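You operate a simulated robot arm through the tools that you are given. There is no shell and no other tool.

You are at the controls of a simulated two-armed robot. One attempt, no reset.

TASK
Move the length from the yellow socket into the gland and tighten the nut.
Fine: free the stand lever and loosen the gland nut first; clamp the stand again once the length is in. Where these are worked on the way, their far stop is far enough and under half their travel is too little: gland nut, stand lever.

The check looks at the end state, three seconds after you hand in, the way a careful person would. Anything else that was tipped, shoved, dropped, spilled or broken makes it a failure.

THE ROBOT
Two 7-joint arms with three-finger grippers on one trunk that stands fixed in place. Base frame: the origin is at the foot of the trunk, x ahead of it, y to its left, z up. Readings come in m, degrees, newtons and seconds.
The left shoulder is at [0.07, 0.165, 1.213], the right one opposite. With the tool pointing down near the work surface each hand reaches from about 0.36 to 0.88 m from the base axis, measured 20 degrees to its own side. Payload 3.91 kg a hand.
The TCP of each hand is the grasp point between the finger pads, 0.03 m short of the fingertips. In the tool frame z runs along the fingers and y along their closing line. The gripper opens to 0.116 m; its body begins 0.073 m behind the TCP.
Orientation is told as [roll, pitch, yaw] about the base's x, y, z axes, in that order, counted from this pose: with the fingers straight down and closing along the base's y, the tool's x points along the base's -x, its y along +y and its z along -z.

THE INTERFACE
- The arms move only by the tool arm_command. It takes "left_series", "right_series" or both (then of equal length, played together; a hand with none holds still); each is a list of rows, each a list of 7 numbers: the gripper command, from -1 (fully open) to 1 (shut), values between in proportion, then the shift along the tool's x, y, z in m, then the turn, a rotation vector about the tool's x, y, z in degrees. In form: [[claw, dx, dy, dz, wx, wy, wz], ...]. A call has 1 to 20 rows; each row shifts and turns the commanded pose from where the row before left it, along the tool's axes as they then stand. Each row takes 0.2 s and may step no farther than 0.05 m and 8.6 degrees from the row before; otherwise, or with a gripper value out of range, the whole call is refused. Where a pose cannot be reached the arm comes as near as it can. A force on the tool above 90 N (or 10 N above the force at the start of the call, whichever is more), or a blocked arm, ends the call early, and 0.2 s more pass. Each finger travels about 0.153 m/s and halts on what it meets, pressing with about 41 N; the grip force reading is that of the motor and also rises with nothing between the fingers. The clock runs only during rows and for 0.2 s after the last one: add rows that do not move to give the fingers time. The reply holds the time, the measured pose of the TCP, the force on the tool along the base axes, the opening and the grip force, in the units named above and with some noise, with the torque about the TCP (base axes, N m) and any sound that the robot's microphone picked up, and new pictures: "views" is both (left out), scene, wrist or none (wrist: the cameras of the hands that moved).
- Cameras (640 x 400 px; columns grow to the right, rows downward): "scene" is now at [0.137, 0.0053, 1.5204]; the picture's right is [0.06, -1.00, 0.00], its down [-0.66, -0.04, -0.75] and it looks along [0.75, 0.05, -0.66] (base axes); focal length 273 px, centre (320, 200). "left" rides on the left gripper at [0.075, 0.017, -0.088] in its tool frame; the picture's right is [-0.22, 0.97, 0.00], its down [-0.70, -0.16, -0.70] and it looks along [-0.68, -0.16, 0.71] (tool axes); focal length 247 px, centre (320, 200). "right" rides on the right gripper at [0.052, 0.056, -0.088] in its tool frame; the picture's right is [-0.73, 0.68, 0.00], its down [-0.49, -0.52, -0.70] and it looks along [-0.48, -0.51, 0.71] (tool axes); focal length 247 px, centre (320, 200). There is no depth. A picture from a camera that has moved, and an enlarged one, comes with that camera's place and axes in the base frame and with its lens.
- slide_trunk(by): slides the trunk up (or, below 0, down) by that many m; the arms and the scene camera ride with it, the base frame stays. It gives what a move gives, with no picture.
- head_to(pan, tilt): turns the head with the scene camera to pan (to the left, within 86 degrees either way) and tilt (down, from -29 to 69), counted from straight ahead of the robot. It gives what a move gives, and a new picture of the scene camera.
- inspect(camera, box): a new picture of the part [left, top, right, bottom] of that camera's present view, enlarged. The clock stands still meanwhile.
- close_job(): hands the job in; it is judged then, once.

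Places have to be worked out from the pictures, the camera data and where the tool is seen. Open the grippers and draw the arms clear of the work before you hand the job in, unless the task says otherwise.

The tools are called as a command line: name --argument value ..., lists and objects as JSON in quotes. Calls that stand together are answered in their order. arm_command: Moves the arms, as the interface text tells. Its arguments: {"type":"object","properties":{"left_series":{"type":"array","items":{"type":"array","items":{"type":"number"}}},"right_series":{"type":"array","items":{"type":"array","items":{"type":"number"}}},"views":{"type":"string","enum":["both","scene","wrist","none"]}},"required":[]} The other tools are called the same way: slide_trunk (by) moves the trunk up or down; head_to (pan, tilt) turns the head that bears the scene camera; inspect (camera, box) takes an enlarged picture of a part of a camera's view; close_job () hands the job in.

At the start:

```text
time: 0.0
left_tool_pos: [0.6328, 0.3234, 1.2974]
left_tool_rot: [0.0, 0.1, 0.0]
left_force: [0.2, 0.3, -0.6]
left_ft_torque: [-0.01, 0.0, 0.01]
left_gripper_width: 0.116
left_grasp_force: 0.0
right_tool_pos: [0.4196, -0.1119, 1.2575]
right_tool_rot: [0.1, 0.0, 0.0]
right_force: [0.0, 0.6, 0.0]
right_ft_torque: [0.01, 0.0, 0.0]
right_gripper_width: 0.1159
right_grasp_force: 0.0
trunk travel left (down, up): [-0.75, 0.09]
head pan, tilt (commanded): [3.6, 41.3]
```

scene: 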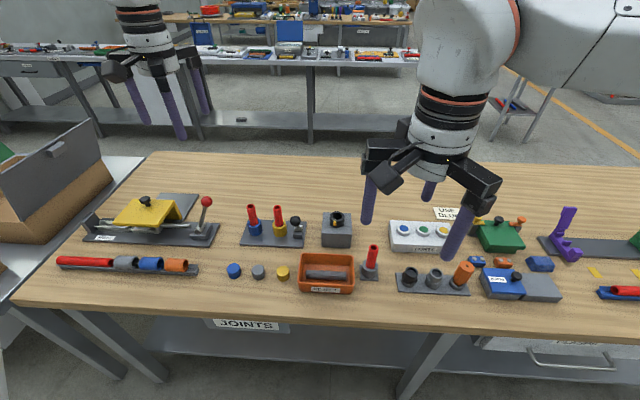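
right: 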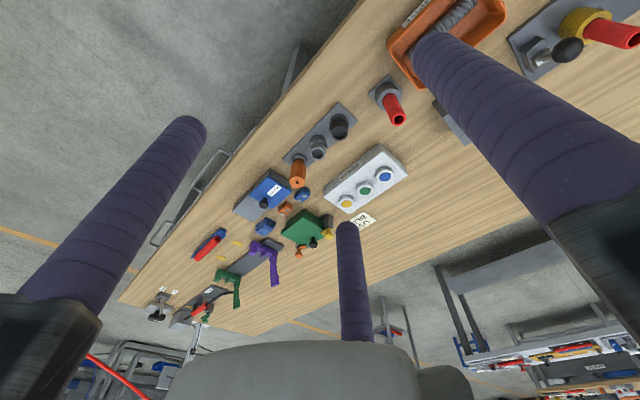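
left: 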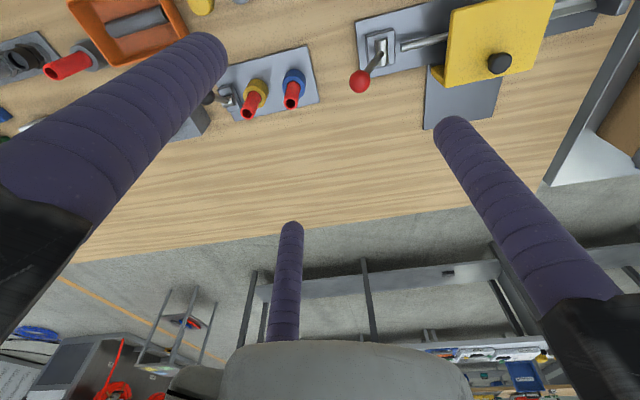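

I'll look closer at the stand with the red lengths in blue and yellow sockets and the neighbouring items before moving.

inspect --camera "scene" --box '[220, 190, 380, 290]'

inspect --camera "scene" --box '[380, 190, 540, 310]'

inspect --camera "left" --box '[160, 20, 400, 170]'

inspect --camera "scene" --box '[40, 180, 240, 300]'

```text
4.00 times, centred on (300, 240) of scene
camera zoom: at [0.137, 0.0053, 1.5204], right [0.06, -1.0, 0.0], down [-0.66, -0.04, -0.75], along [0.75, 0.05, -0.66], focal length 1094 px, centre (400, 40)
```

zoom: 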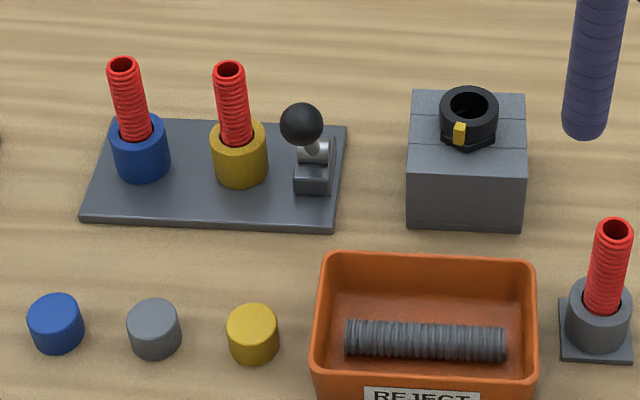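

```text
3.33 times, centred on (460, 250) of scene
camera zoom: at [0.137, 0.0053, 1.5204], right [0.06, -1.0, 0.0], down [-0.66, -0.04, -0.75], along [0.75, 0.05, -0.66], focal length 911 px, centre (-147, 33)
```

zoom: 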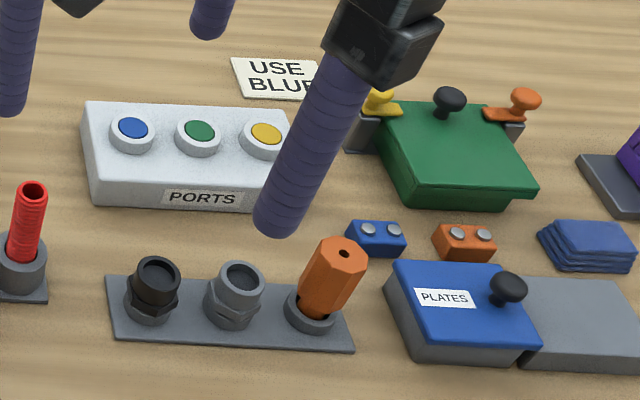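

```text
2.67 times, centred on (280, 95) of left
camera zoom: at [0.5597, 0.3376, 1.3848], right [0.22, 0.97, 0.0], down [0.7, -0.16, 0.7], along [0.68, -0.16, -0.71], focal length 659 px, centre (427, 480)
```

zoom: 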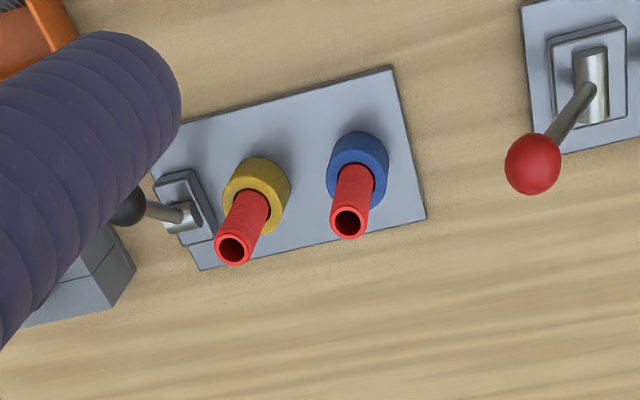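

```text
3.20 times, centred on (140, 240) of scene
camera zoom: at [0.137, 0.0053, 1.5204], right [0.06, -1.0, 0.0], down [-0.66, -0.04, -0.75], along [0.75, 0.05, -0.66], focal length 875 px, centre (896, 72)
```

zoom: 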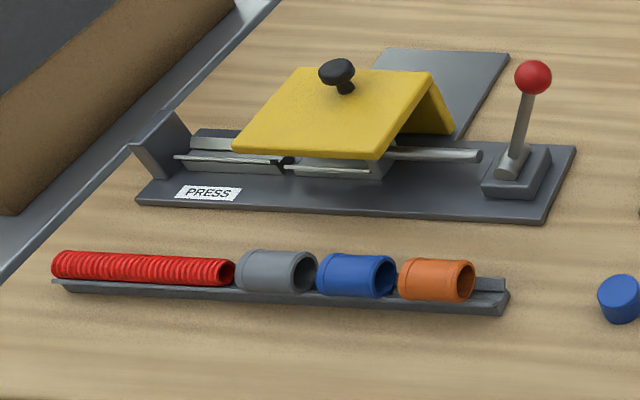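

Let me zoom in tighter on the stand lever and the gland with its nut, and on the rack at the right.

inspect --camera "scene" --box '[270, 200, 318, 250]'

inspect --camera "scene" --box '[312, 200, 362, 250]'

inspect --camera "scene" --box '[390, 255, 480, 305]'

inspect --camera "left" --box '[180, 50, 340, 150]'

```text
8.00 times, centred on (294, 225) of scene
camera zoom: at [0.137, 0.0053, 1.5204], right [0.06, -1.0, 0.0], down [-0.66, -0.04, -0.75], along [0.75, 0.05, -0.66], focal length 2187 px, centre (528, 0)
```

zoom: 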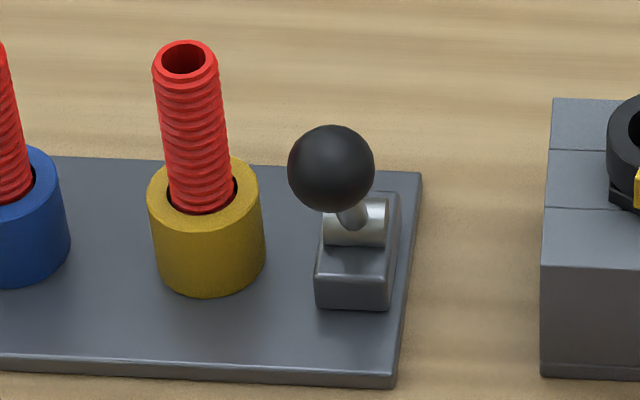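

```text
8.00 times, centred on (337, 225) of scene
camera zoom: at [0.137, 0.0053, 1.5204], right [0.06, -1.0, 0.0], down [-0.66, -0.04, -0.75], along [0.75, 0.05, -0.66], focal length 2187 px, centre (184, 0)
```

zoom: 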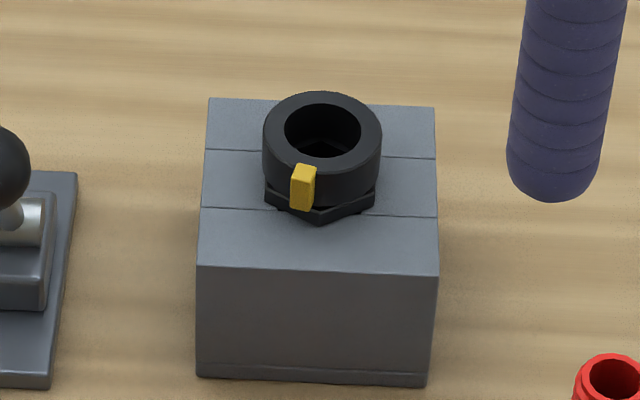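

```text
7.11 times, centred on (435, 280) of scene
camera zoom: at [0.137, 0.0053, 1.5204], right [0.06, -1.0, 0.0], down [-0.66, -0.04, -0.75], along [0.75, 0.05, -0.66], focal length 1944 px, centre (-498, -369)
```

zoom: 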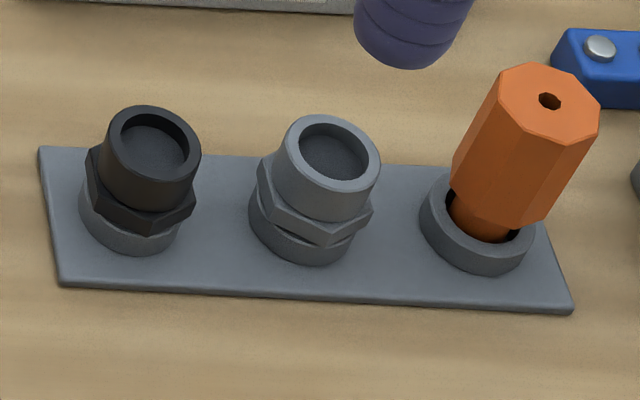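

```text
4.00 times, centred on (260, 100) of left
camera zoom: at [0.5597, 0.3376, 1.3848], right [0.22, 0.97, 0.0], down [0.7, -0.16, 0.7], along [0.68, -0.16, -0.71], focal length 988 px, centre (560, 600)
```

zoom: 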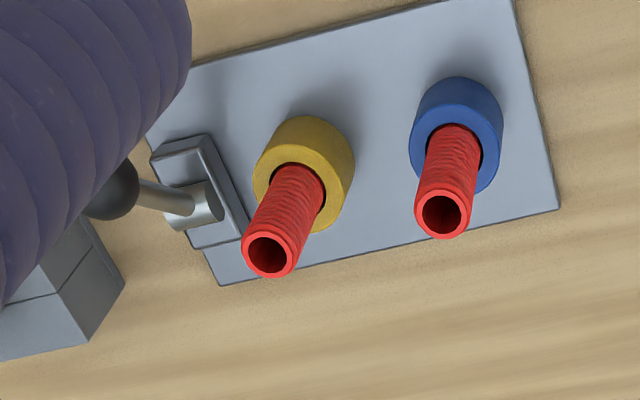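

The stand (blue/yellow sockets with red lengths) shows its black-ball lever leaning toward me: I triangulate ball ≈ (0.683, 0.110, 0.957), pivot ≈ (0.724, 0.111, 0.882), tube top ≈ (0.719, 0.169, 0.972), socket top z ≈ 0.904. I bring the left hand, closing, above/behind the lever and draw the right hand outward for room.

arm_command --left_series '[[1, 0.004, -0.0266, 0.025, 0, 0, 0], [1, 0.004, -0.0266, 0.025, 0, 0, 0], [1, 0.004, -0.0266, 0.025, 0, 0, 0], [1, 0.004, -0.0266, 0.025, 0, 0, 0], [1, 0.004, -0.0266, 0.025, 0, 0, 0], [1, 0.004, -0.0266, 0.025, 0, 0, 0], [1, 0.004, -0.0266, 0.025, 0, 0, 0], [1, 0.004, -0.0266, 0.025, 0, 0, 0], [1, 0, 0, 0, 0, 0, -7.5], [1, 0, 0, 0, 0, 0, -7.5], [1, 0, 0, 0, 0, 0, -7.5], [1, 0, 0, 0, 0, 0, -7.5]]' --right_series '[[-1, 0, -0.0175, 0, 0, 0, 0], [-1, 0, -0.0175, 0, 0, 0, 0], [-1, 0, -0.0175, 0, 0, 0, 0], [-1, 0, -0.0175, 0, 0, 0, 0], [-1, 0, -0.0175, 0, 0, 0, 0], [-1, 0, -0.0175, 0, 0, 0, 0], [-1, 0, -0.0175, 0, 0, 0, 0], [-1, 0, -0.0175, 0, 0, 0, 0], [-1, 0, 0, 0, 0, 0, 0], [-1, 0, 0, 0, 0, 0, 0], [-1, 0, 0, 0, 0, 0, 0], [-1, 0, 0, 0, 0, 0, 0]]' --views "both"

```text
time: 2.6
left_tool_pos: [0.6014, 0.1091, 1.0962]
left_tool_rot: [0.1, 0.0, 30.1]
left_force: [0.1, 0.1, -1.0]
left_ft_torque: [0.02, 0.03, -0.01]
left_gripper_width: 0.0089
left_grasp_force: 41.0
right_tool_pos: [0.4192, -0.2505, 1.2575]
right_tool_rot: [0.0, 0.1, -0.2]
right_force: [0.3, -0.4, -0.5]
right_ft_torque: [-0.03, 0.0, -0.02]
right_gripper_width: 0.1161
right_grasp_force: 0.1
trunk travel left (down, up): [-0.75, 0.09]
head pan, tilt (commanded): [3.6, 41.3]
camera scene: at [0.1368, 0.0055, 1.5204], right [0.06, -1.0, 0.0], down [-0.66, -0.04, -0.75], along [0.75, 0.05, -0.66], focal length 273 px, centre (320, 200)
camera right: at [0.3673, -0.1955, 1.3461], right [0.73, 0.68, 0.0], down [0.49, -0.52, 0.7], along [0.48, -0.51, -0.71], focal length 247 px, centre (320, 200)
camera left: at [0.5288, 0.0851, 1.1847], right [-0.29, 0.96, 0.0], down [0.68, 0.21, 0.7], along [0.67, 0.21, -0.71], focal length 247 px, centre (320, 200)
```

scene: 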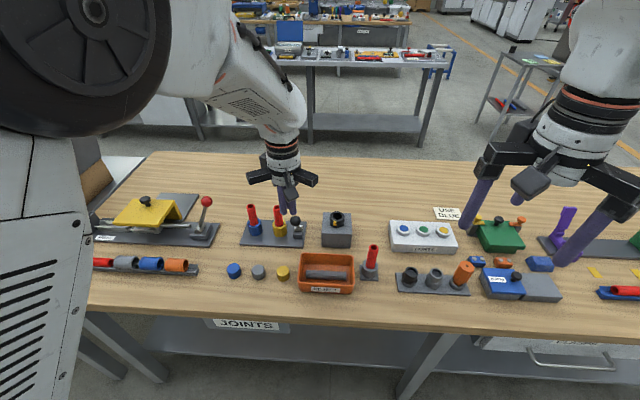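
right: 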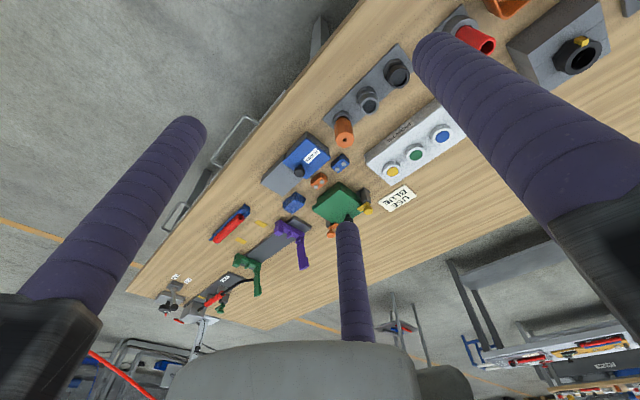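
left: 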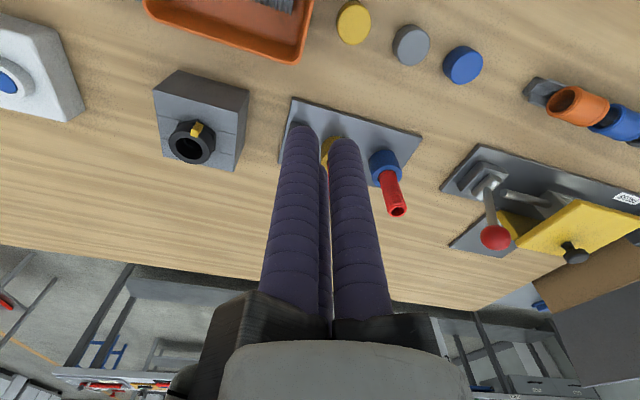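

The closed left fist is at (0.601, 0.109, 1.096). I check the lever and gland in detail from the current cameras for refined positions.

inspect --camera "scene" --box '[230, 140, 360, 250]'

inspect --camera "left" --box '[140, 60, 420, 230]'

inspect --camera "right" --box '[480, 0, 640, 100]'

```text
3.64 times, centred on (295, 195) of scene
camera zoom: at [0.1368, 0.0055, 1.5204], right [0.06, -1.0, 0.0], down [-0.66, -0.04, -0.75], along [0.75, 0.05, -0.66], focal length 994 px, centre (411, 218)
```

zoom: 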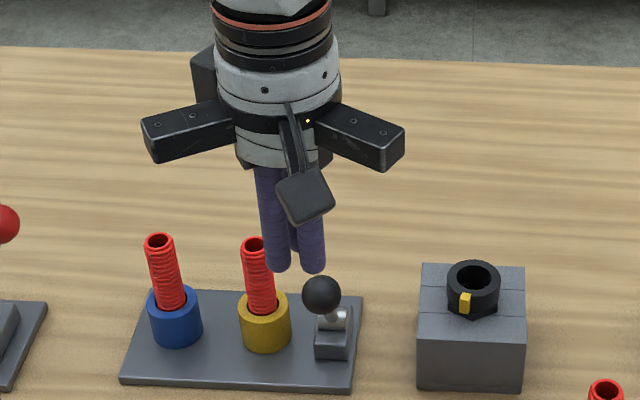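

```text
2.29 times, centred on (280, 145) of left
camera zoom: at [0.5288, 0.0851, 1.1847], right [-0.29, 0.96, 0.0], down [0.68, 0.21, 0.7], along [0.67, 0.21, -0.71], focal length 564 px, centre (411, 326)
```

zoom: 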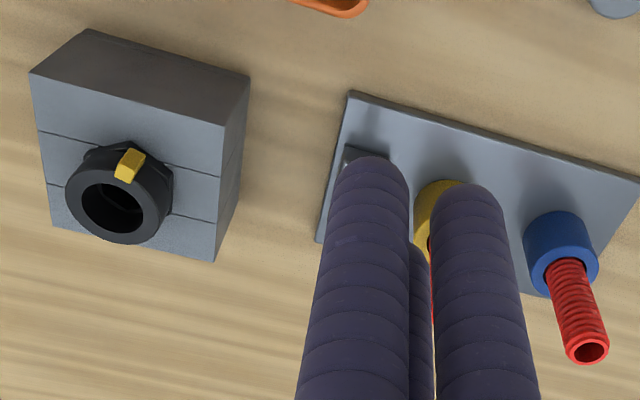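

```text
4.00 times, centred on (560, 50) of right
camera zoom: at [0.3673, -0.1955, 1.3461], right [0.73, 0.68, 0.0], down [0.49, -0.52, 0.7], along [0.48, -0.51, -0.71], focal length 988 px, centre (-640, 800)
```

zoom: 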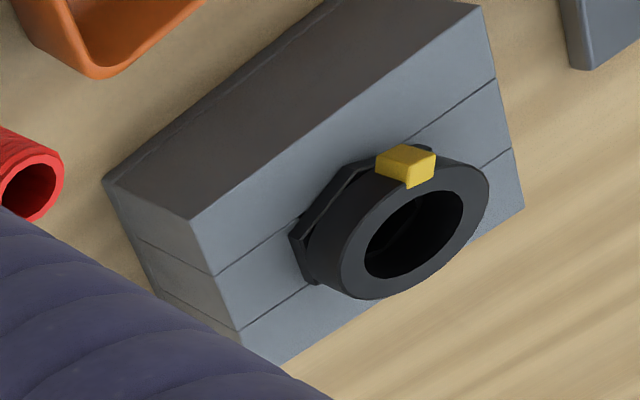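

Nut top centre triangulates to about (0.719, −0.010, 0.9455), block top z ≈ 0.912, table z ≈ 0.849. I lower the closed fist behind the lever ball (tips ≈ 0.935) and advance to just short of contact.

arm_command --left_series '[[1, 0, 0, 0.033, 0, 0, 0], [1, 0, 0, 0.033, 0, 0, 0], [1, 0, 0, 0.033, 0, 0, 0], [1, 0, 0, 0.032, 0, 0, 0], [1, -0.013, -0.0075, 0, 0, 0, 0], [1, -0.0087, -0.005, 0, 0, 0, 0], [1, 0, 0, 0, 0, 0, 0]]' --views "both"

inspect --camera "scene" --box '[230, 160, 360, 250]'

```text
time: 4.2
left_tool_pos: [0.6248, 0.1086, 0.9661]
left_tool_rot: [0.0, -0.1, 29.9]
left_force: [0.6, -0.8, -0.2]
left_ft_torque: [-0.02, 0.0, -0.03]
left_gripper_width: 0.0091
left_grasp_force: 41.0
right_tool_pos: [0.4186, -0.2505, 1.2567]
right_tool_rot: [0.0, 0.0, 0.1]
right_force: [-1.3, 0.2, 0.0]
right_ft_torque: [-0.02, 0.0, 0.0]
right_gripper_width: 0.1162
right_grasp_force: 0.1
trunk travel left (down, up): [-0.75, 0.09]
head pan, tilt (commanded): [3.6, 41.3]
camera scene: at [0.1369, 0.0052, 1.5204], right [0.06, -1.0, 0.0], down [-0.66, -0.04, -0.75], along [0.75, 0.05, -0.66], focal length 273 px, centre (320, 200)
camera left: at [0.5532, 0.0842, 1.054], right [-0.29, 0.96, 0.0], down [0.68, 0.21, 0.7], along [0.67, 0.21, -0.71], focal length 247 px, centre (320, 200)
```

scene: 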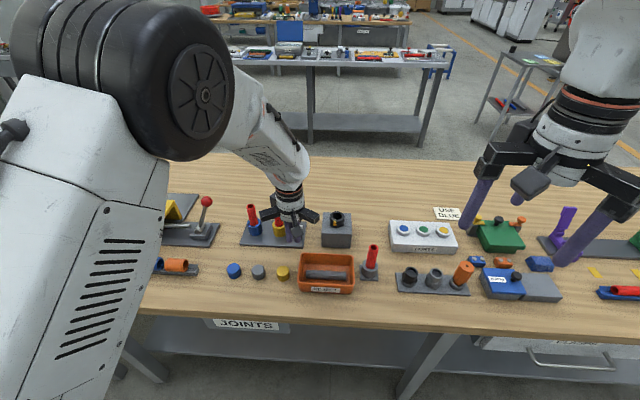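
left: 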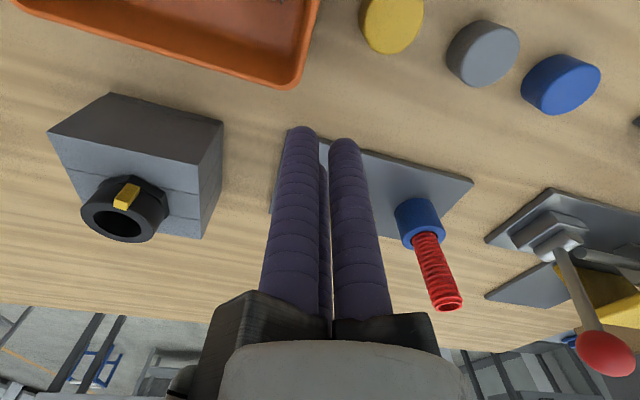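

```text
4.44 times, centred on (295, 205) of scene
camera zoom: at [0.1369, 0.0052, 1.5204], right [0.06, -1.0, 0.0], down [-0.66, -0.04, -0.75], along [0.75, 0.05, -0.66], focal length 1215 px, centre (431, 178)
```

zoom: 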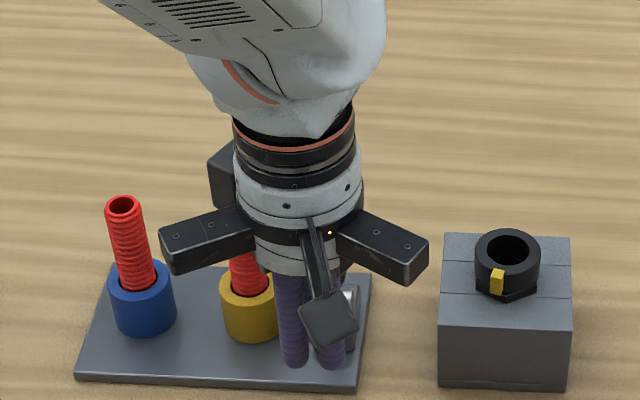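

No contact yet at x = 0.625. Now I push the lever ball away (+x) in small steps.

arm_command --left_series '[[1, -0.0104, -0.006, 0, 0, 0, 0], [1, -0.0104, -0.006, 0, 0, 0, 0], [1, -0.0104, -0.006, 0, 0, 0, 0], [1, -0.0104, -0.006, 0, 0, 0, 0]]' --views "both"

inspect --camera "scene" --box '[260, 180, 340, 250]'

```text
time: 5.2
left_tool_pos: [0.6745, 0.1084, 0.9656]
left_tool_rot: [0.0, 0.0, 29.9]
left_force: [0.4, -0.3, 0.8]
left_ft_torque: [-0.03, 0.02, -0.01]
left_gripper_width: 0.0088
left_grasp_force: 41.3
right_tool_pos: [0.4197, -0.2507, 1.2575]
right_tool_rot: [0.0, 0.1, 0.0]
right_force: [-0.2, 0.6, 0.3]
right_ft_torque: [0.0, -0.01, 0.04]
right_gripper_width: 0.116
right_grasp_force: 0.1
trunk travel left (down, up): [-0.75, 0.09]
head pan, tilt (commanded): [3.6, 41.3]
camera scene: at [0.1376, 0.0054, 1.5202], right [0.06, -1.0, 0.0], down [-0.66, -0.04, -0.75], along [0.75, 0.05, -0.66], focal length 273 px, centre (320, 200)
camera left: at [0.6026, 0.085, 1.0534], right [-0.29, 0.96, 0.0], down [0.68, 0.21, 0.7], along [0.67, 0.21, -0.71], focal length 247 px, centre (320, 200)
```

scene: 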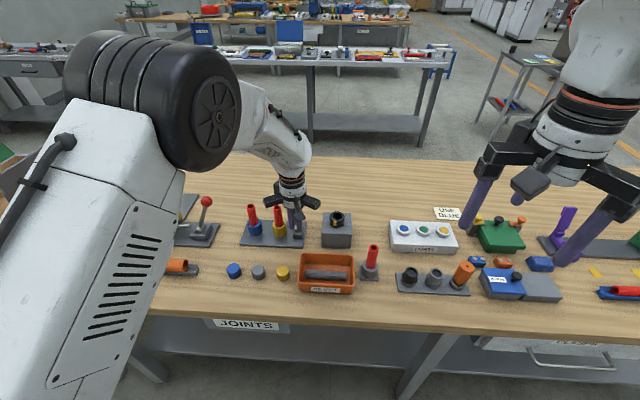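
left: 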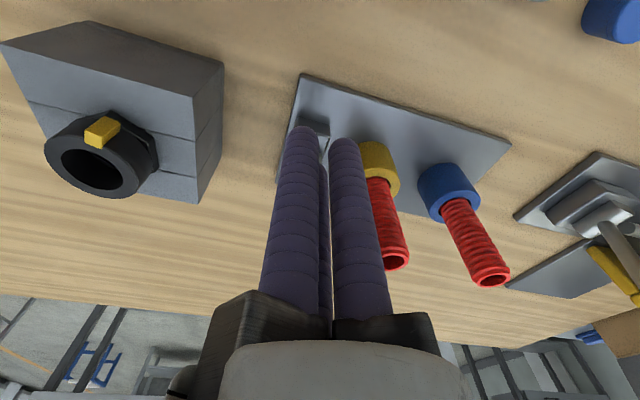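

```text
5.71 times, centred on (300, 215) of scene
camera zoom: at [0.1376, 0.0054, 1.5202], right [0.06, -1.0, 0.0], down [-0.66, -0.04, -0.75], along [0.75, 0.05, -0.66], focal length 1562 px, centre (434, 114)
```

zoom: 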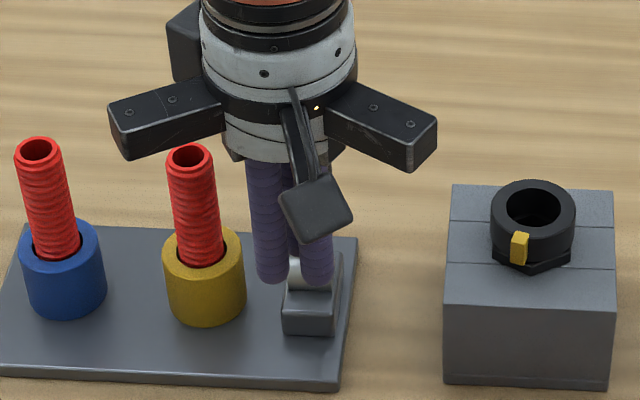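

The fist has advanced to x = 0.6745 with hardly any force; the ball is hidden behind the fingers, so presumably it moves freely. I continue pushing.

arm_command --left_series '[[1, -0.0104, -0.006, 0, 0, 0, 0], [1, -0.0104, -0.006, 0, 0, 0, 0], [1, -0.0104, -0.006, 0, 0, 0, 0]]' --views "wrist"

inspect --camera "scene" --box '[260, 180, 340, 250]'

```text
time: 6.0
left_tool_pos: [0.7109, 0.1084, 0.9666]
left_tool_rot: [0.0, 0.0, 30.0]
left_force: [-0.1, 0.2, -0.1]
left_ft_torque: [0.02, -0.01, 0.02]
left_gripper_width: 0.009
left_grasp_force: 41.1
right_tool_pos: [0.4183, -0.2514, 1.2567]
right_tool_rot: [0.0, 0.0, 0.0]
right_force: [-0.6, -0.1, -0.8]
right_ft_torque: [0.04, 0.02, -0.04]
right_gripper_width: 0.1163
right_grasp_force: 0.0
trunk travel left (down, up): [-0.75, 0.09]
head pan, tilt (commanded): [3.6, 41.3]
camera left: at [0.6386, 0.0842, 1.0539], right [-0.29, 0.96, 0.0], down [0.68, 0.21, 0.7], along [0.67, 0.2, -0.71], focal length 247 px, centre (320, 200)
```

left: 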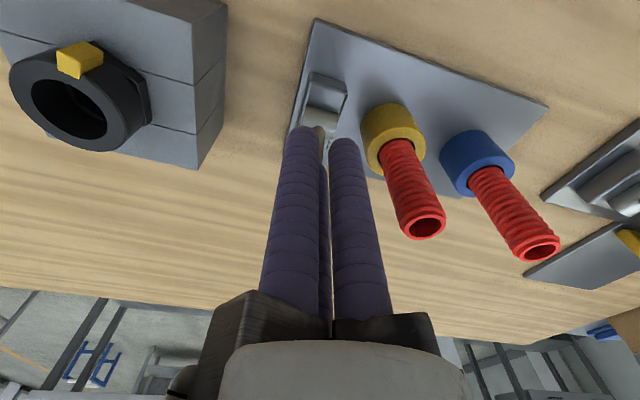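

```text
5.71 times, centred on (300, 215) of scene
camera zoom: at [0.1373, 0.0052, 1.5203], right [0.06, -1.0, 0.0], down [-0.66, -0.04, -0.75], along [0.75, 0.05, -0.66], focal length 1562 px, centre (434, 114)
```

zoom: 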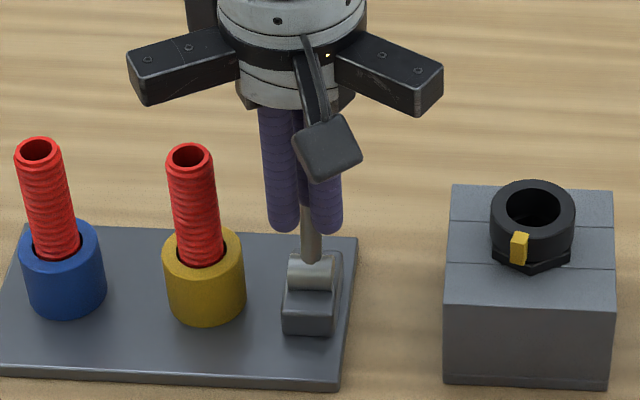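

The lever has swung past vertical and now leans away. I keep pushing with small steps until the stop resists.

arm_command --left_series '[[1, -0.0069, -0.004, 0, 0, 0, 0], [1, -0.0069, -0.004, 0, 0, 0, 0], [1, -0.0069, -0.004, 0, 0, 0, 0], [1, 0, 0, 0, 0, 0, 0]]' --views "wrist"

inspect --camera "scene" --box '[260, 180, 340, 250]'

```text
time: 7.0
left_tool_pos: [0.725, 0.1086, 0.9675]
left_tool_rot: [0.2, 0.1, 29.9]
left_force: [-44.7, -3.4, 2.6]
left_ft_torque: [0.01, 0.72, -0.08]
left_gripper_width: 0.0087
left_grasp_force: 40.8
right_tool_pos: [0.4116, -0.2517, 1.2612]
right_tool_rot: [0.1, -0.4, 0.0]
right_force: [-0.2, 0.1, -0.3]
right_ft_torque: [0.02, 0.03, 0.0]
right_gripper_width: 0.1162
right_grasp_force: 0.0
trunk travel left (down, up): [-0.75, 0.09]
head pan, tilt (commanded): [3.6, 41.3]
camera left: at [0.6544, 0.0842, 1.0552], right [-0.29, 0.96, 0.0], down [0.69, 0.21, 0.7], along [0.67, 0.2, -0.72], focal length 247 px, centre (320, 200)
```

left: 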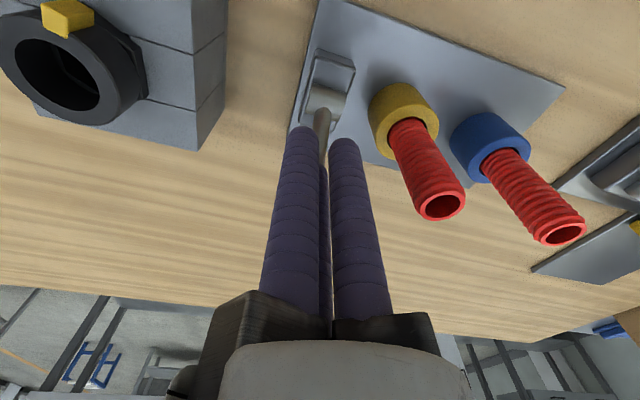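

```text
5.71 times, centred on (300, 215) of scene
camera zoom: at [0.1283, 0.0046, 1.5211], right [0.06, -1.0, 0.0], down [-0.65, -0.04, -0.76], along [0.75, 0.05, -0.66], focal length 1562 px, centre (434, 114)
```

zoom: 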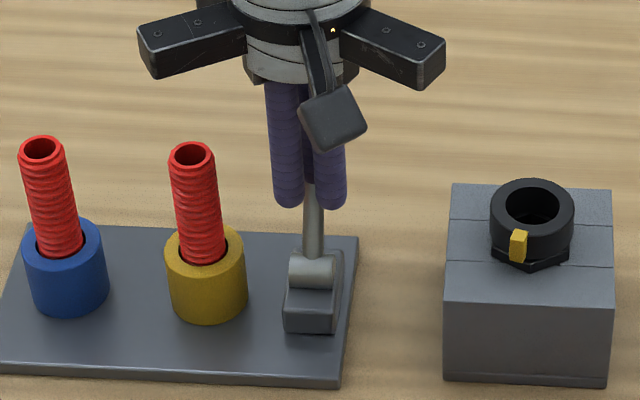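

Force rose to 45 N at x = 0.725, consistent with the lever at its far stop (mirror lean). I back off and raise to see whether it stays.

arm_command --left_series '[[1, 0.0104, 0.006, 0, 0, 0, 0], [1, 0.026, 0.015, 0, 0, 0, 0], [1, 0.026, 0.015, 0, 0, 0, 0], [1, 0.0104, 0.006, -0.03, 0, 0, 0], [1, 0, 0, -0.04, 0, 0, 0], [1, 0, 0, -0.04, 0, 0, 0], [1, 0, 0, 0, 0, 0, 0]]' --views "both"

inspect --camera "scene" --box '[230, 160, 360, 250]'

```text
time: 8.6
left_tool_pos: [0.6509, 0.1081, 1.0771]
left_tool_rot: [0.0, 0.1, 30.1]
left_force: [-0.7, -0.6, -0.4]
left_ft_torque: [0.0, 0.03, 0.0]
left_gripper_width: 0.0091
left_grasp_force: 41.3
right_tool_pos: [0.4208, -0.2517, 1.2569]
right_tool_rot: [0.0, 0.1, 0.0]
right_force: [-0.2, 0.6, 0.3]
right_ft_torque: [-0.01, -0.01, 0.02]
right_gripper_width: 0.116
right_grasp_force: 0.1
trunk travel left (down, up): [-0.75, 0.09]
head pan, tilt (commanded): [3.6, 41.3]
camera scene: at [0.138, 0.0053, 1.5202], right [0.06, -1.0, 0.0], down [-0.66, -0.04, -0.75], along [0.75, 0.05, -0.66], focal length 273 px, centre (320, 200)
camera left: at [0.5792, 0.0842, 1.1644], right [-0.29, 0.96, 0.0], down [0.68, 0.21, 0.7], along [0.67, 0.21, -0.72], focal length 247 px, centre (320, 200)
```

scene: 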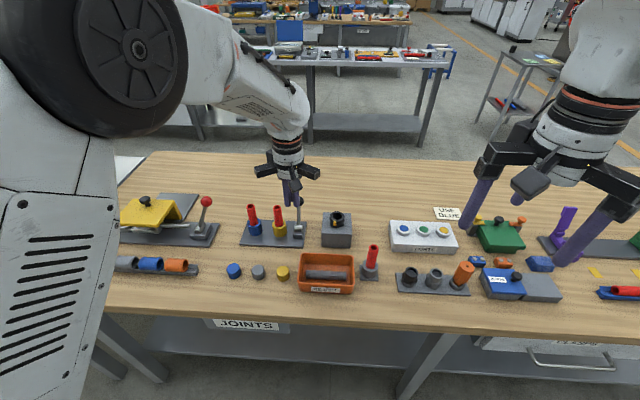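
left: 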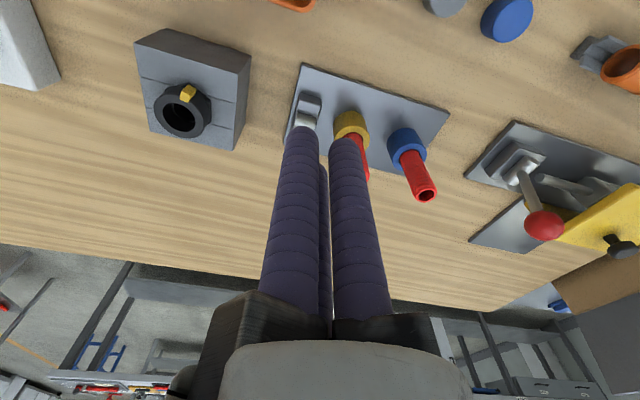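

```text
4.44 times, centred on (295, 205) of scene
camera zoom: at [0.138, 0.0053, 1.5202], right [0.06, -1.0, 0.0], down [-0.66, -0.04, -0.75], along [0.75, 0.05, -0.66], focal length 1215 px, centre (431, 178)
```

zoom: 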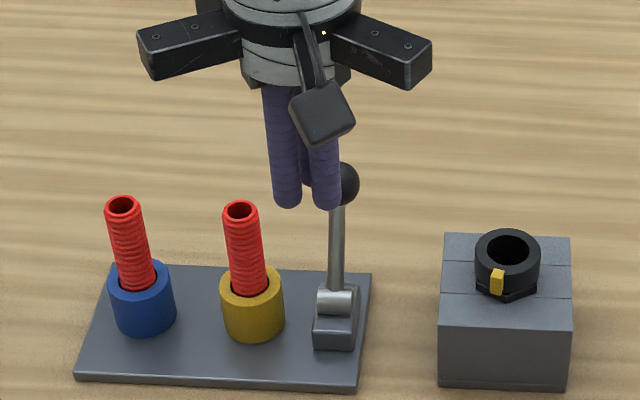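

The lever stays at the far stop. Next I bring the left hand (yaw 0, partly open) above the gland nut, and at the same time turn the right hand by 90° so its camera looks at the gland as a second eye.

arm_command --left_series '[[1, 0, 0, -0.01, 0, 0, 7.5], [1, 0, 0, -0.01, 0, 0, 7.5], [1, 0, 0, 0, 0, 0, 7.5], [1, 0, 0, 0, 0, 0, 7.5], [0.5, -0.0136, -0.0236, 0, 0, 0, 0], [0, -0.0136, -0.0236, 0, 0, 0, 0], [-0.38, -0.0136, -0.0236, 0, 0, 0, 0], [-0.38, -0.0136, -0.0236, 0, 0, 0, 0], [-0.38, -0.0136, -0.0236, 0, 0, 0, 0], [-0.38, 0, 0, 0, 0, 0, 0], [-0.38, 0, 0, 0, 0, 0, 0]]' --right_series '[[-1, 0, 0, 0, 0, 0, -8.2], [-1, 0, 0, 0, 0, 0, -8.2], [-1, 0, 0, 0, 0, 0, -8.2], [-1, 0, 0, 0, 0, 0, -8.2], [-1, 0, 0, 0, 0, 0, -8.2], [-1, 0, 0, 0, 0, 0, -8.2], [-1, 0, 0, 0, 0, 0, -8.2], [-1, 0, 0, 0, 0, 0, -8.2], [-1, 0, 0, 0, 0, 0, -8.2], [-1, 0, 0, 0, 0, 0, -8.2], [-1, 0, 0, 0, 0, 0, -8.2]]' --views "both"

inspect --camera "left" --box '[160, 0, 480, 220]'

inspect --camera "scene" --box '[260, 160, 390, 250]'

```text
time: 11.0
left_tool_pos: [0.7197, -0.0102, 1.097]
left_tool_rot: [-0.1, -0.1, 0.1]
left_force: [0.3, 0.3, -0.6]
left_ft_torque: [0.02, 0.0, 0.0]
left_gripper_width: 0.0798
left_grasp_force: 0.1
right_tool_pos: [0.3199, -0.1732, 1.1695]
right_tool_rot: [0.3, -1.0, 34.3]
right_force: [0.4, 1.0, 0.3]
right_ft_torque: [0.0, 0.02, 0.02]
right_gripper_width: 0.1163
right_grasp_force: 0.0
right hand out of reach, approached as far as the arm can: row 1, 2, 3, 4, 5, 6, 7, 8, 9, 10, 11
trunk travel left (down, up): [-0.75, 0.09]
head pan, tilt (commanded): [3.6, 41.3]
camera scene: at [0.1366, 0.0055, 1.5204], right [0.06, -1.0, 0.0], down [-0.66, -0.04, -0.75], along [0.75, 0.05, -0.66], focal length 273 px, centre (320, 200)
camera right: at [0.2448, -0.1577, 1.2574], right [0.22, 0.98, 0.02], down [0.69, -0.17, 0.71], along [0.69, -0.14, -0.71], focal length 247 px, centre (320, 200)
camera left: at [0.6461, 0.0061, 1.1841], right [0.22, 0.97, 0.0], down [0.7, -0.16, 0.7], along [0.68, -0.16, -0.71], focal length 247 px, centre (320, 200)
```

scene: 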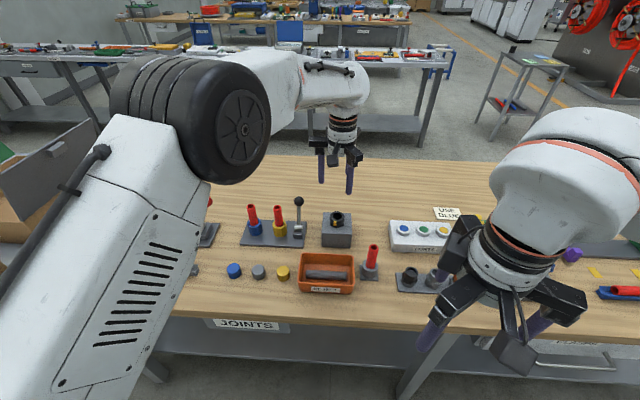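
right: 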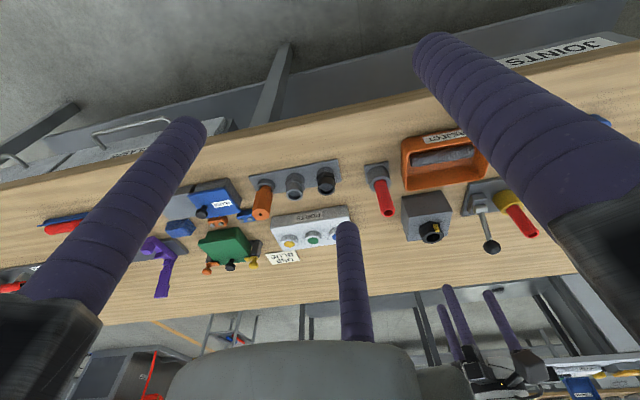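
left: 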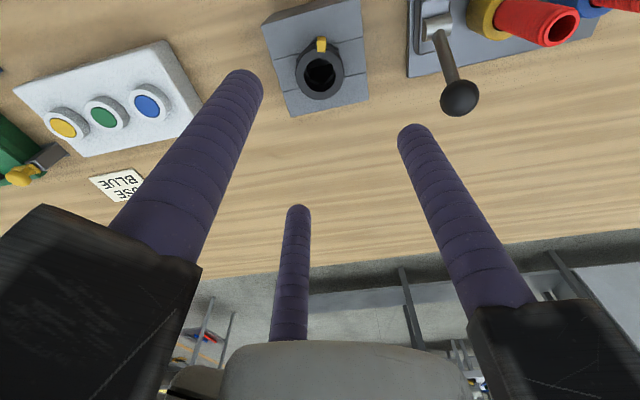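

```text
1.82 times, centred on (320, 110) of left
camera zoom: at [0.6461, 0.0061, 1.1841], right [0.22, 0.97, 0.0], down [0.7, -0.16, 0.7], along [0.68, -0.16, -0.71], focal length 449 px, centre (320, 364)
```

zoom: 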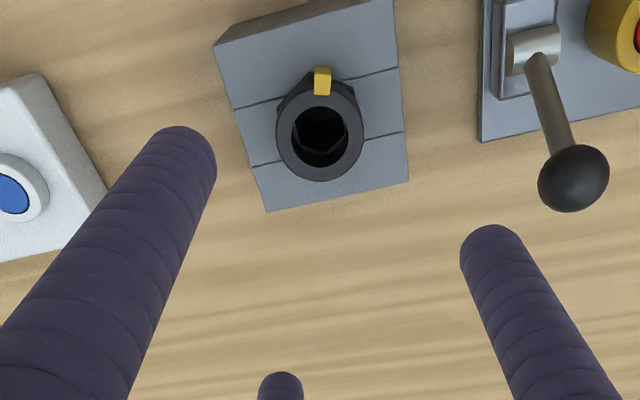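

```text
4.44 times, centred on (325, 205) of scene
camera zoom: at [0.1366, 0.0055, 1.5204], right [0.06, -1.0, 0.0], down [-0.66, -0.04, -0.75], along [0.75, 0.05, -0.66], focal length 1215 px, centre (298, 178)
```

zoom: 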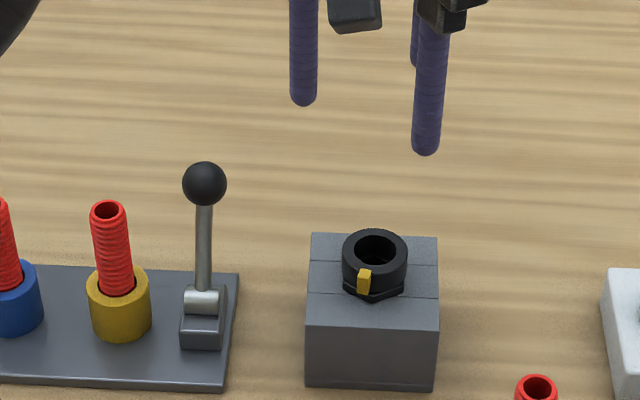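

Left hand is centred over the nut (nut ≈ (0.718, −0.011)), tab at azimuth ≈165° lies in the gap between fingers. I unwind the right hand back to a reachable yaw and lower the left hand around the nut, then close.

arm_command --left_series '[[-0.38, 0, 0, 0.035, 0, 0, 0], [-0.38, 0, 0, 0.035, 0, 0, 0], [-0.38, 0, 0, 0.035, 0, 0, 0], [-0.38, 0.001, 0, 0.025, 0, 0, 0], [-0.38, 0, 0, 0.014, 0, 0, 0], [-0.38, 0, 0, 0, 0, 0, 0], [-0.38, 0, 0, 0, 0, 0, 0], [-0.38, 0, 0, 0, 0, 0, 0]]' --right_series '[[-1, 0, 0, 0, 0, 0, 8.5], [-1, 0, 0, 0, 0, 0, 8.5], [-1, 0, 0, 0, 0, 0, 8.5], [-1, 0, 0, 0, 0, 0, 8.5], [-1, 0, 0, 0, 0, 0, 8.5], [-1, 0, 0, 0, 0, 0, 8.5], [-1, 0, 0, 0, 0, 0, 8.5], [-1, 0, 0, 0, 0, 0, 8.5]]' --views "both"

inspect --camera "scene" --box '[300, 180, 380, 250]'

inspect --camera "left" --box '[220, 20, 480, 220]'

```text
time: 12.8
left_tool_pos: [0.7169, -0.0101, 0.9524]
left_tool_rot: [0.0, 0.0, 0.0]
left_force: [-0.7, -0.2, -0.1]
left_ft_torque: [0.0, -0.03, -0.01]
left_gripper_width: 0.08
left_grasp_force: 0.0
right_tool_pos: [0.3194, -0.1732, 1.1711]
right_tool_rot: [1.3, -0.1, -33.9]
right_force: [0.3, 0.2, 0.1]
right_ft_torque: [0.01, 0.04, 0.01]
right_gripper_width: 0.1161
right_grasp_force: 0.1
trunk travel left (down, up): [-0.75, 0.09]
head pan, tilt (commanded): [3.6, 41.3]
camera scene: at [0.137, 0.0052, 1.5204], right [0.06, -1.0, 0.0], down [-0.66, -0.04, -0.75], along [0.75, 0.05, -0.66], focal length 273 px, centre (320, 200)
camera right: at [0.3073, -0.0992, 1.2592], right [0.99, 0.16, 0.02], down [0.1, -0.72, 0.69], along [0.12, -0.68, -0.72], focal length 247 px, centre (320, 200)
camera left: at [0.6443, 0.0057, 1.0397], right [0.22, 0.97, 0.0], down [0.7, -0.16, 0.7], along [0.68, -0.16, -0.71], focal length 247 px, centre (320, 200)
```

scene: 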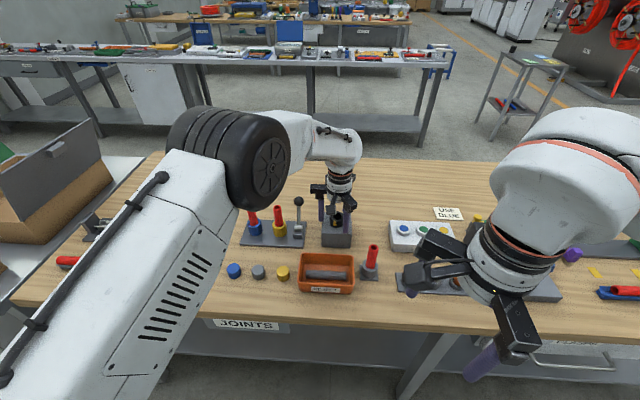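
right: 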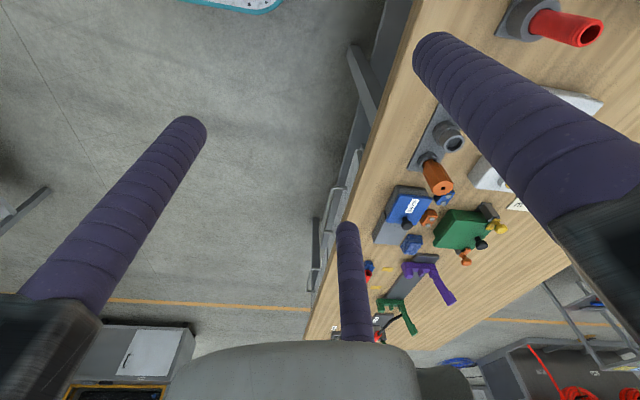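
left: 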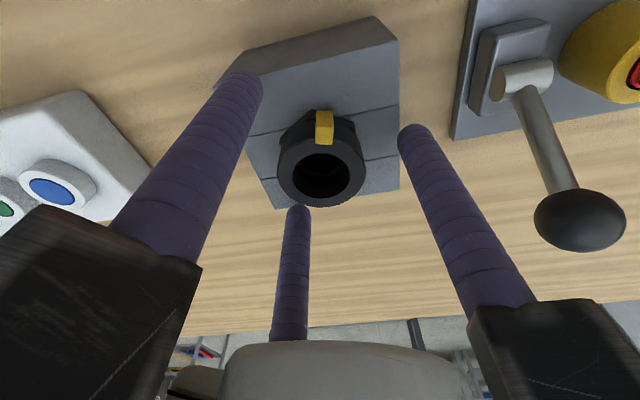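

```text
5.71 times, centred on (340, 215) of scene
camera zoom: at [0.137, 0.0052, 1.5204], right [0.06, -1.0, 0.0], down [-0.66, -0.04, -0.75], along [0.75, 0.05, -0.66], focal length 1562 px, centre (206, 114)
```

zoom: 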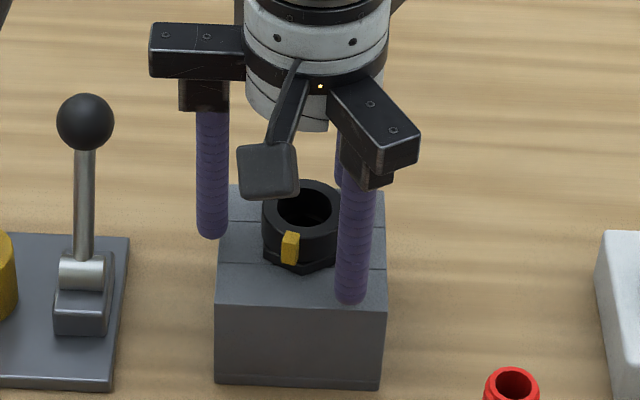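

```text
2.00 times, centred on (350, 120) of left
camera zoom: at [0.6443, 0.0057, 1.0397], right [0.22, 0.97, 0.0], down [0.7, -0.16, 0.7], along [0.68, -0.16, -0.71], focal length 494 px, centre (260, 360)
```

zoom: 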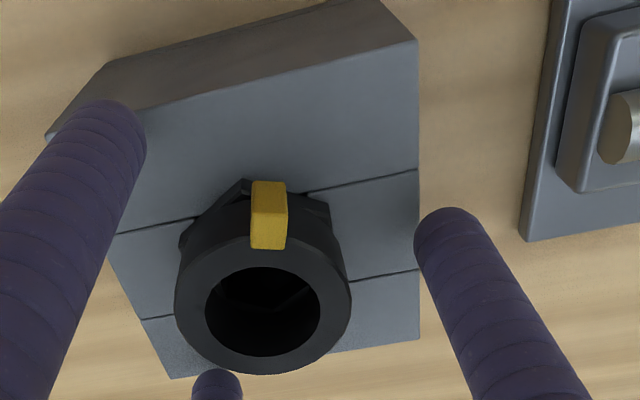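

Fingers surround the nut with the tab in the gap. Now I close on the nut.

arm_command --left_series '[[0.2, 0, 0, 0, 0, 0, 0], [1, 0, 0, 0, 0, 0, 0], [1, 0, 0, 0, 0, 0, 0]]' --views "wrist"

inspect --camera "scene" --box '[300, 180, 380, 250]'

inspect --camera "left" --box '[220, 20, 480, 220]'

```text
time: 13.6
left_tool_pos: [0.7189, -0.0108, 0.9526]
left_tool_rot: [0.1, -0.2, 0.0]
left_force: [7.6, -2.5, 2.6]
left_ft_torque: [-0.09, 0.07, 0.0]
left_gripper_width: 0.0429
left_grasp_force: 44.7
right_tool_pos: [0.3206, -0.1725, 1.1694]
right_tool_rot: [1.0, -0.1, -33.7]
right_force: [1.0, -0.4, -0.9]
right_ft_torque: [0.02, -0.03, 0.03]
right_gripper_width: 0.1162
right_grasp_force: 0.0
trunk travel left (down, up): [-0.75, 0.09]
head pan, tilt (commanded): [3.6, 41.3]
camera left: at [0.6455, 0.0053, 1.0398], right [0.22, 0.97, 0.0], down [0.7, -0.16, 0.7], along [0.68, -0.16, -0.71], focal length 247 px, centre (320, 200)
```

left: 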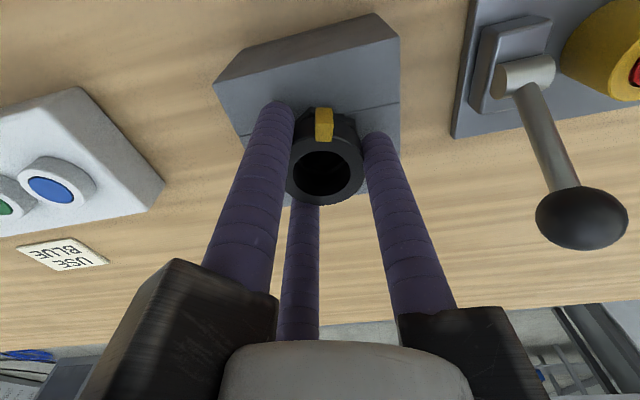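

```text
5.71 times, centred on (340, 215) of scene
camera zoom: at [0.1381, 0.0048, 1.5203], right [0.06, -1.0, 0.0], down [-0.66, -0.04, -0.75], along [0.75, 0.05, -0.66], focal length 1562 px, centre (206, 114)
```

zoom: 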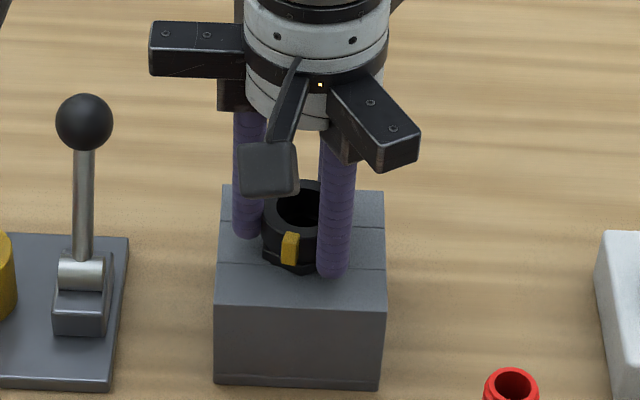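

```text
2.00 times, centred on (350, 120) of left
camera zoom: at [0.6455, 0.0053, 1.0398], right [0.22, 0.97, 0.0], down [0.7, -0.16, 0.7], along [0.68, -0.16, -0.71], focal length 494 px, centre (260, 360)
```

zoom: 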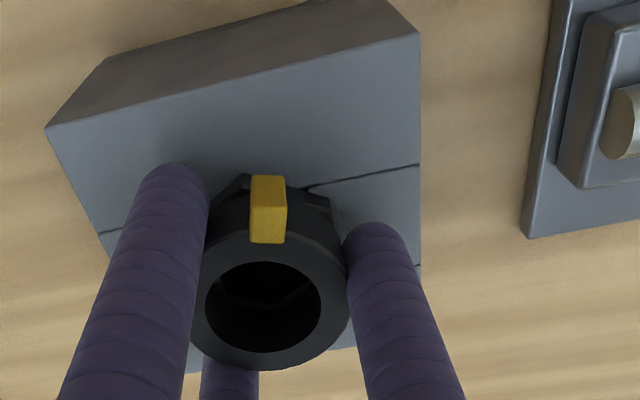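

Nut gripped (width 43 mm), centre ≈ (0.719, −0.011). I turn counter-clockwise seen from above (loosen), 30° first, watching torque and the tab.

arm_command --left_series '[[1, -0.0015, 0, 0, 0, 0, -5], [1, 0, 0, 0, 0, 0, -5], [1, 0, 0, 0, 0, 0, -5], [1, 0, 0, 0, 0, 0, -5], [1, 0, 0, 0, 0, 0, -5], [1, 0, 0, 0, 0, 0, -5]]' --views "wrist"

inspect --camera "scene" --box '[300, 180, 380, 250]'

```text
time: 15.0
left_tool_pos: [0.7197, -0.0106, 0.9518]
left_tool_rot: [0.1, 0.0, 30.0]
left_force: [7.2, -8.1, 0.0]
left_ft_torque: [-0.51, -0.68, -0.03]
left_gripper_width: 0.0428
left_grasp_force: 44.6
right_tool_pos: [0.3211, -0.1733, 1.1693]
right_tool_rot: [1.2, 0.0, -33.7]
right_force: [-0.2, -0.5, 0.9]
right_ft_torque: [0.03, 0.0, 0.07]
right_gripper_width: 0.1161
right_grasp_force: 0.0
trunk travel left (down, up): [-0.75, 0.09]
head pan, tilt (commanded): [3.6, 41.3]
camera left: at [0.6475, -0.0349, 1.0399], right [-0.29, 0.96, 0.0], down [0.68, 0.21, 0.7], along [0.67, 0.21, -0.71], focal length 247 px, centre (320, 200)
```

left: 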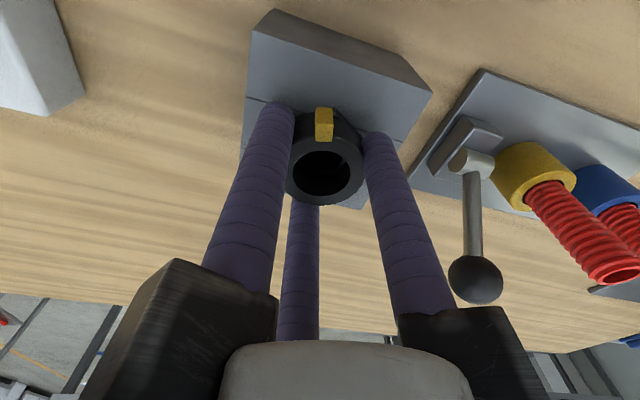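

```text
5.71 times, centred on (340, 215) of scene
camera zoom: at [0.138, 0.0037, 1.5202], right [0.06, -1.0, 0.0], down [-0.66, -0.04, -0.75], along [0.75, 0.05, -0.66], focal length 1562 px, centre (206, 114)
```

zoom: 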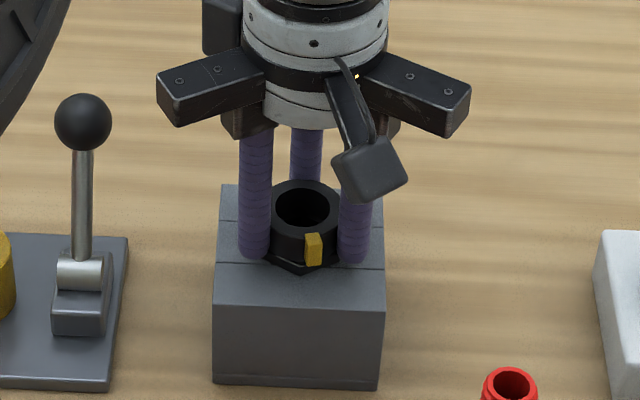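

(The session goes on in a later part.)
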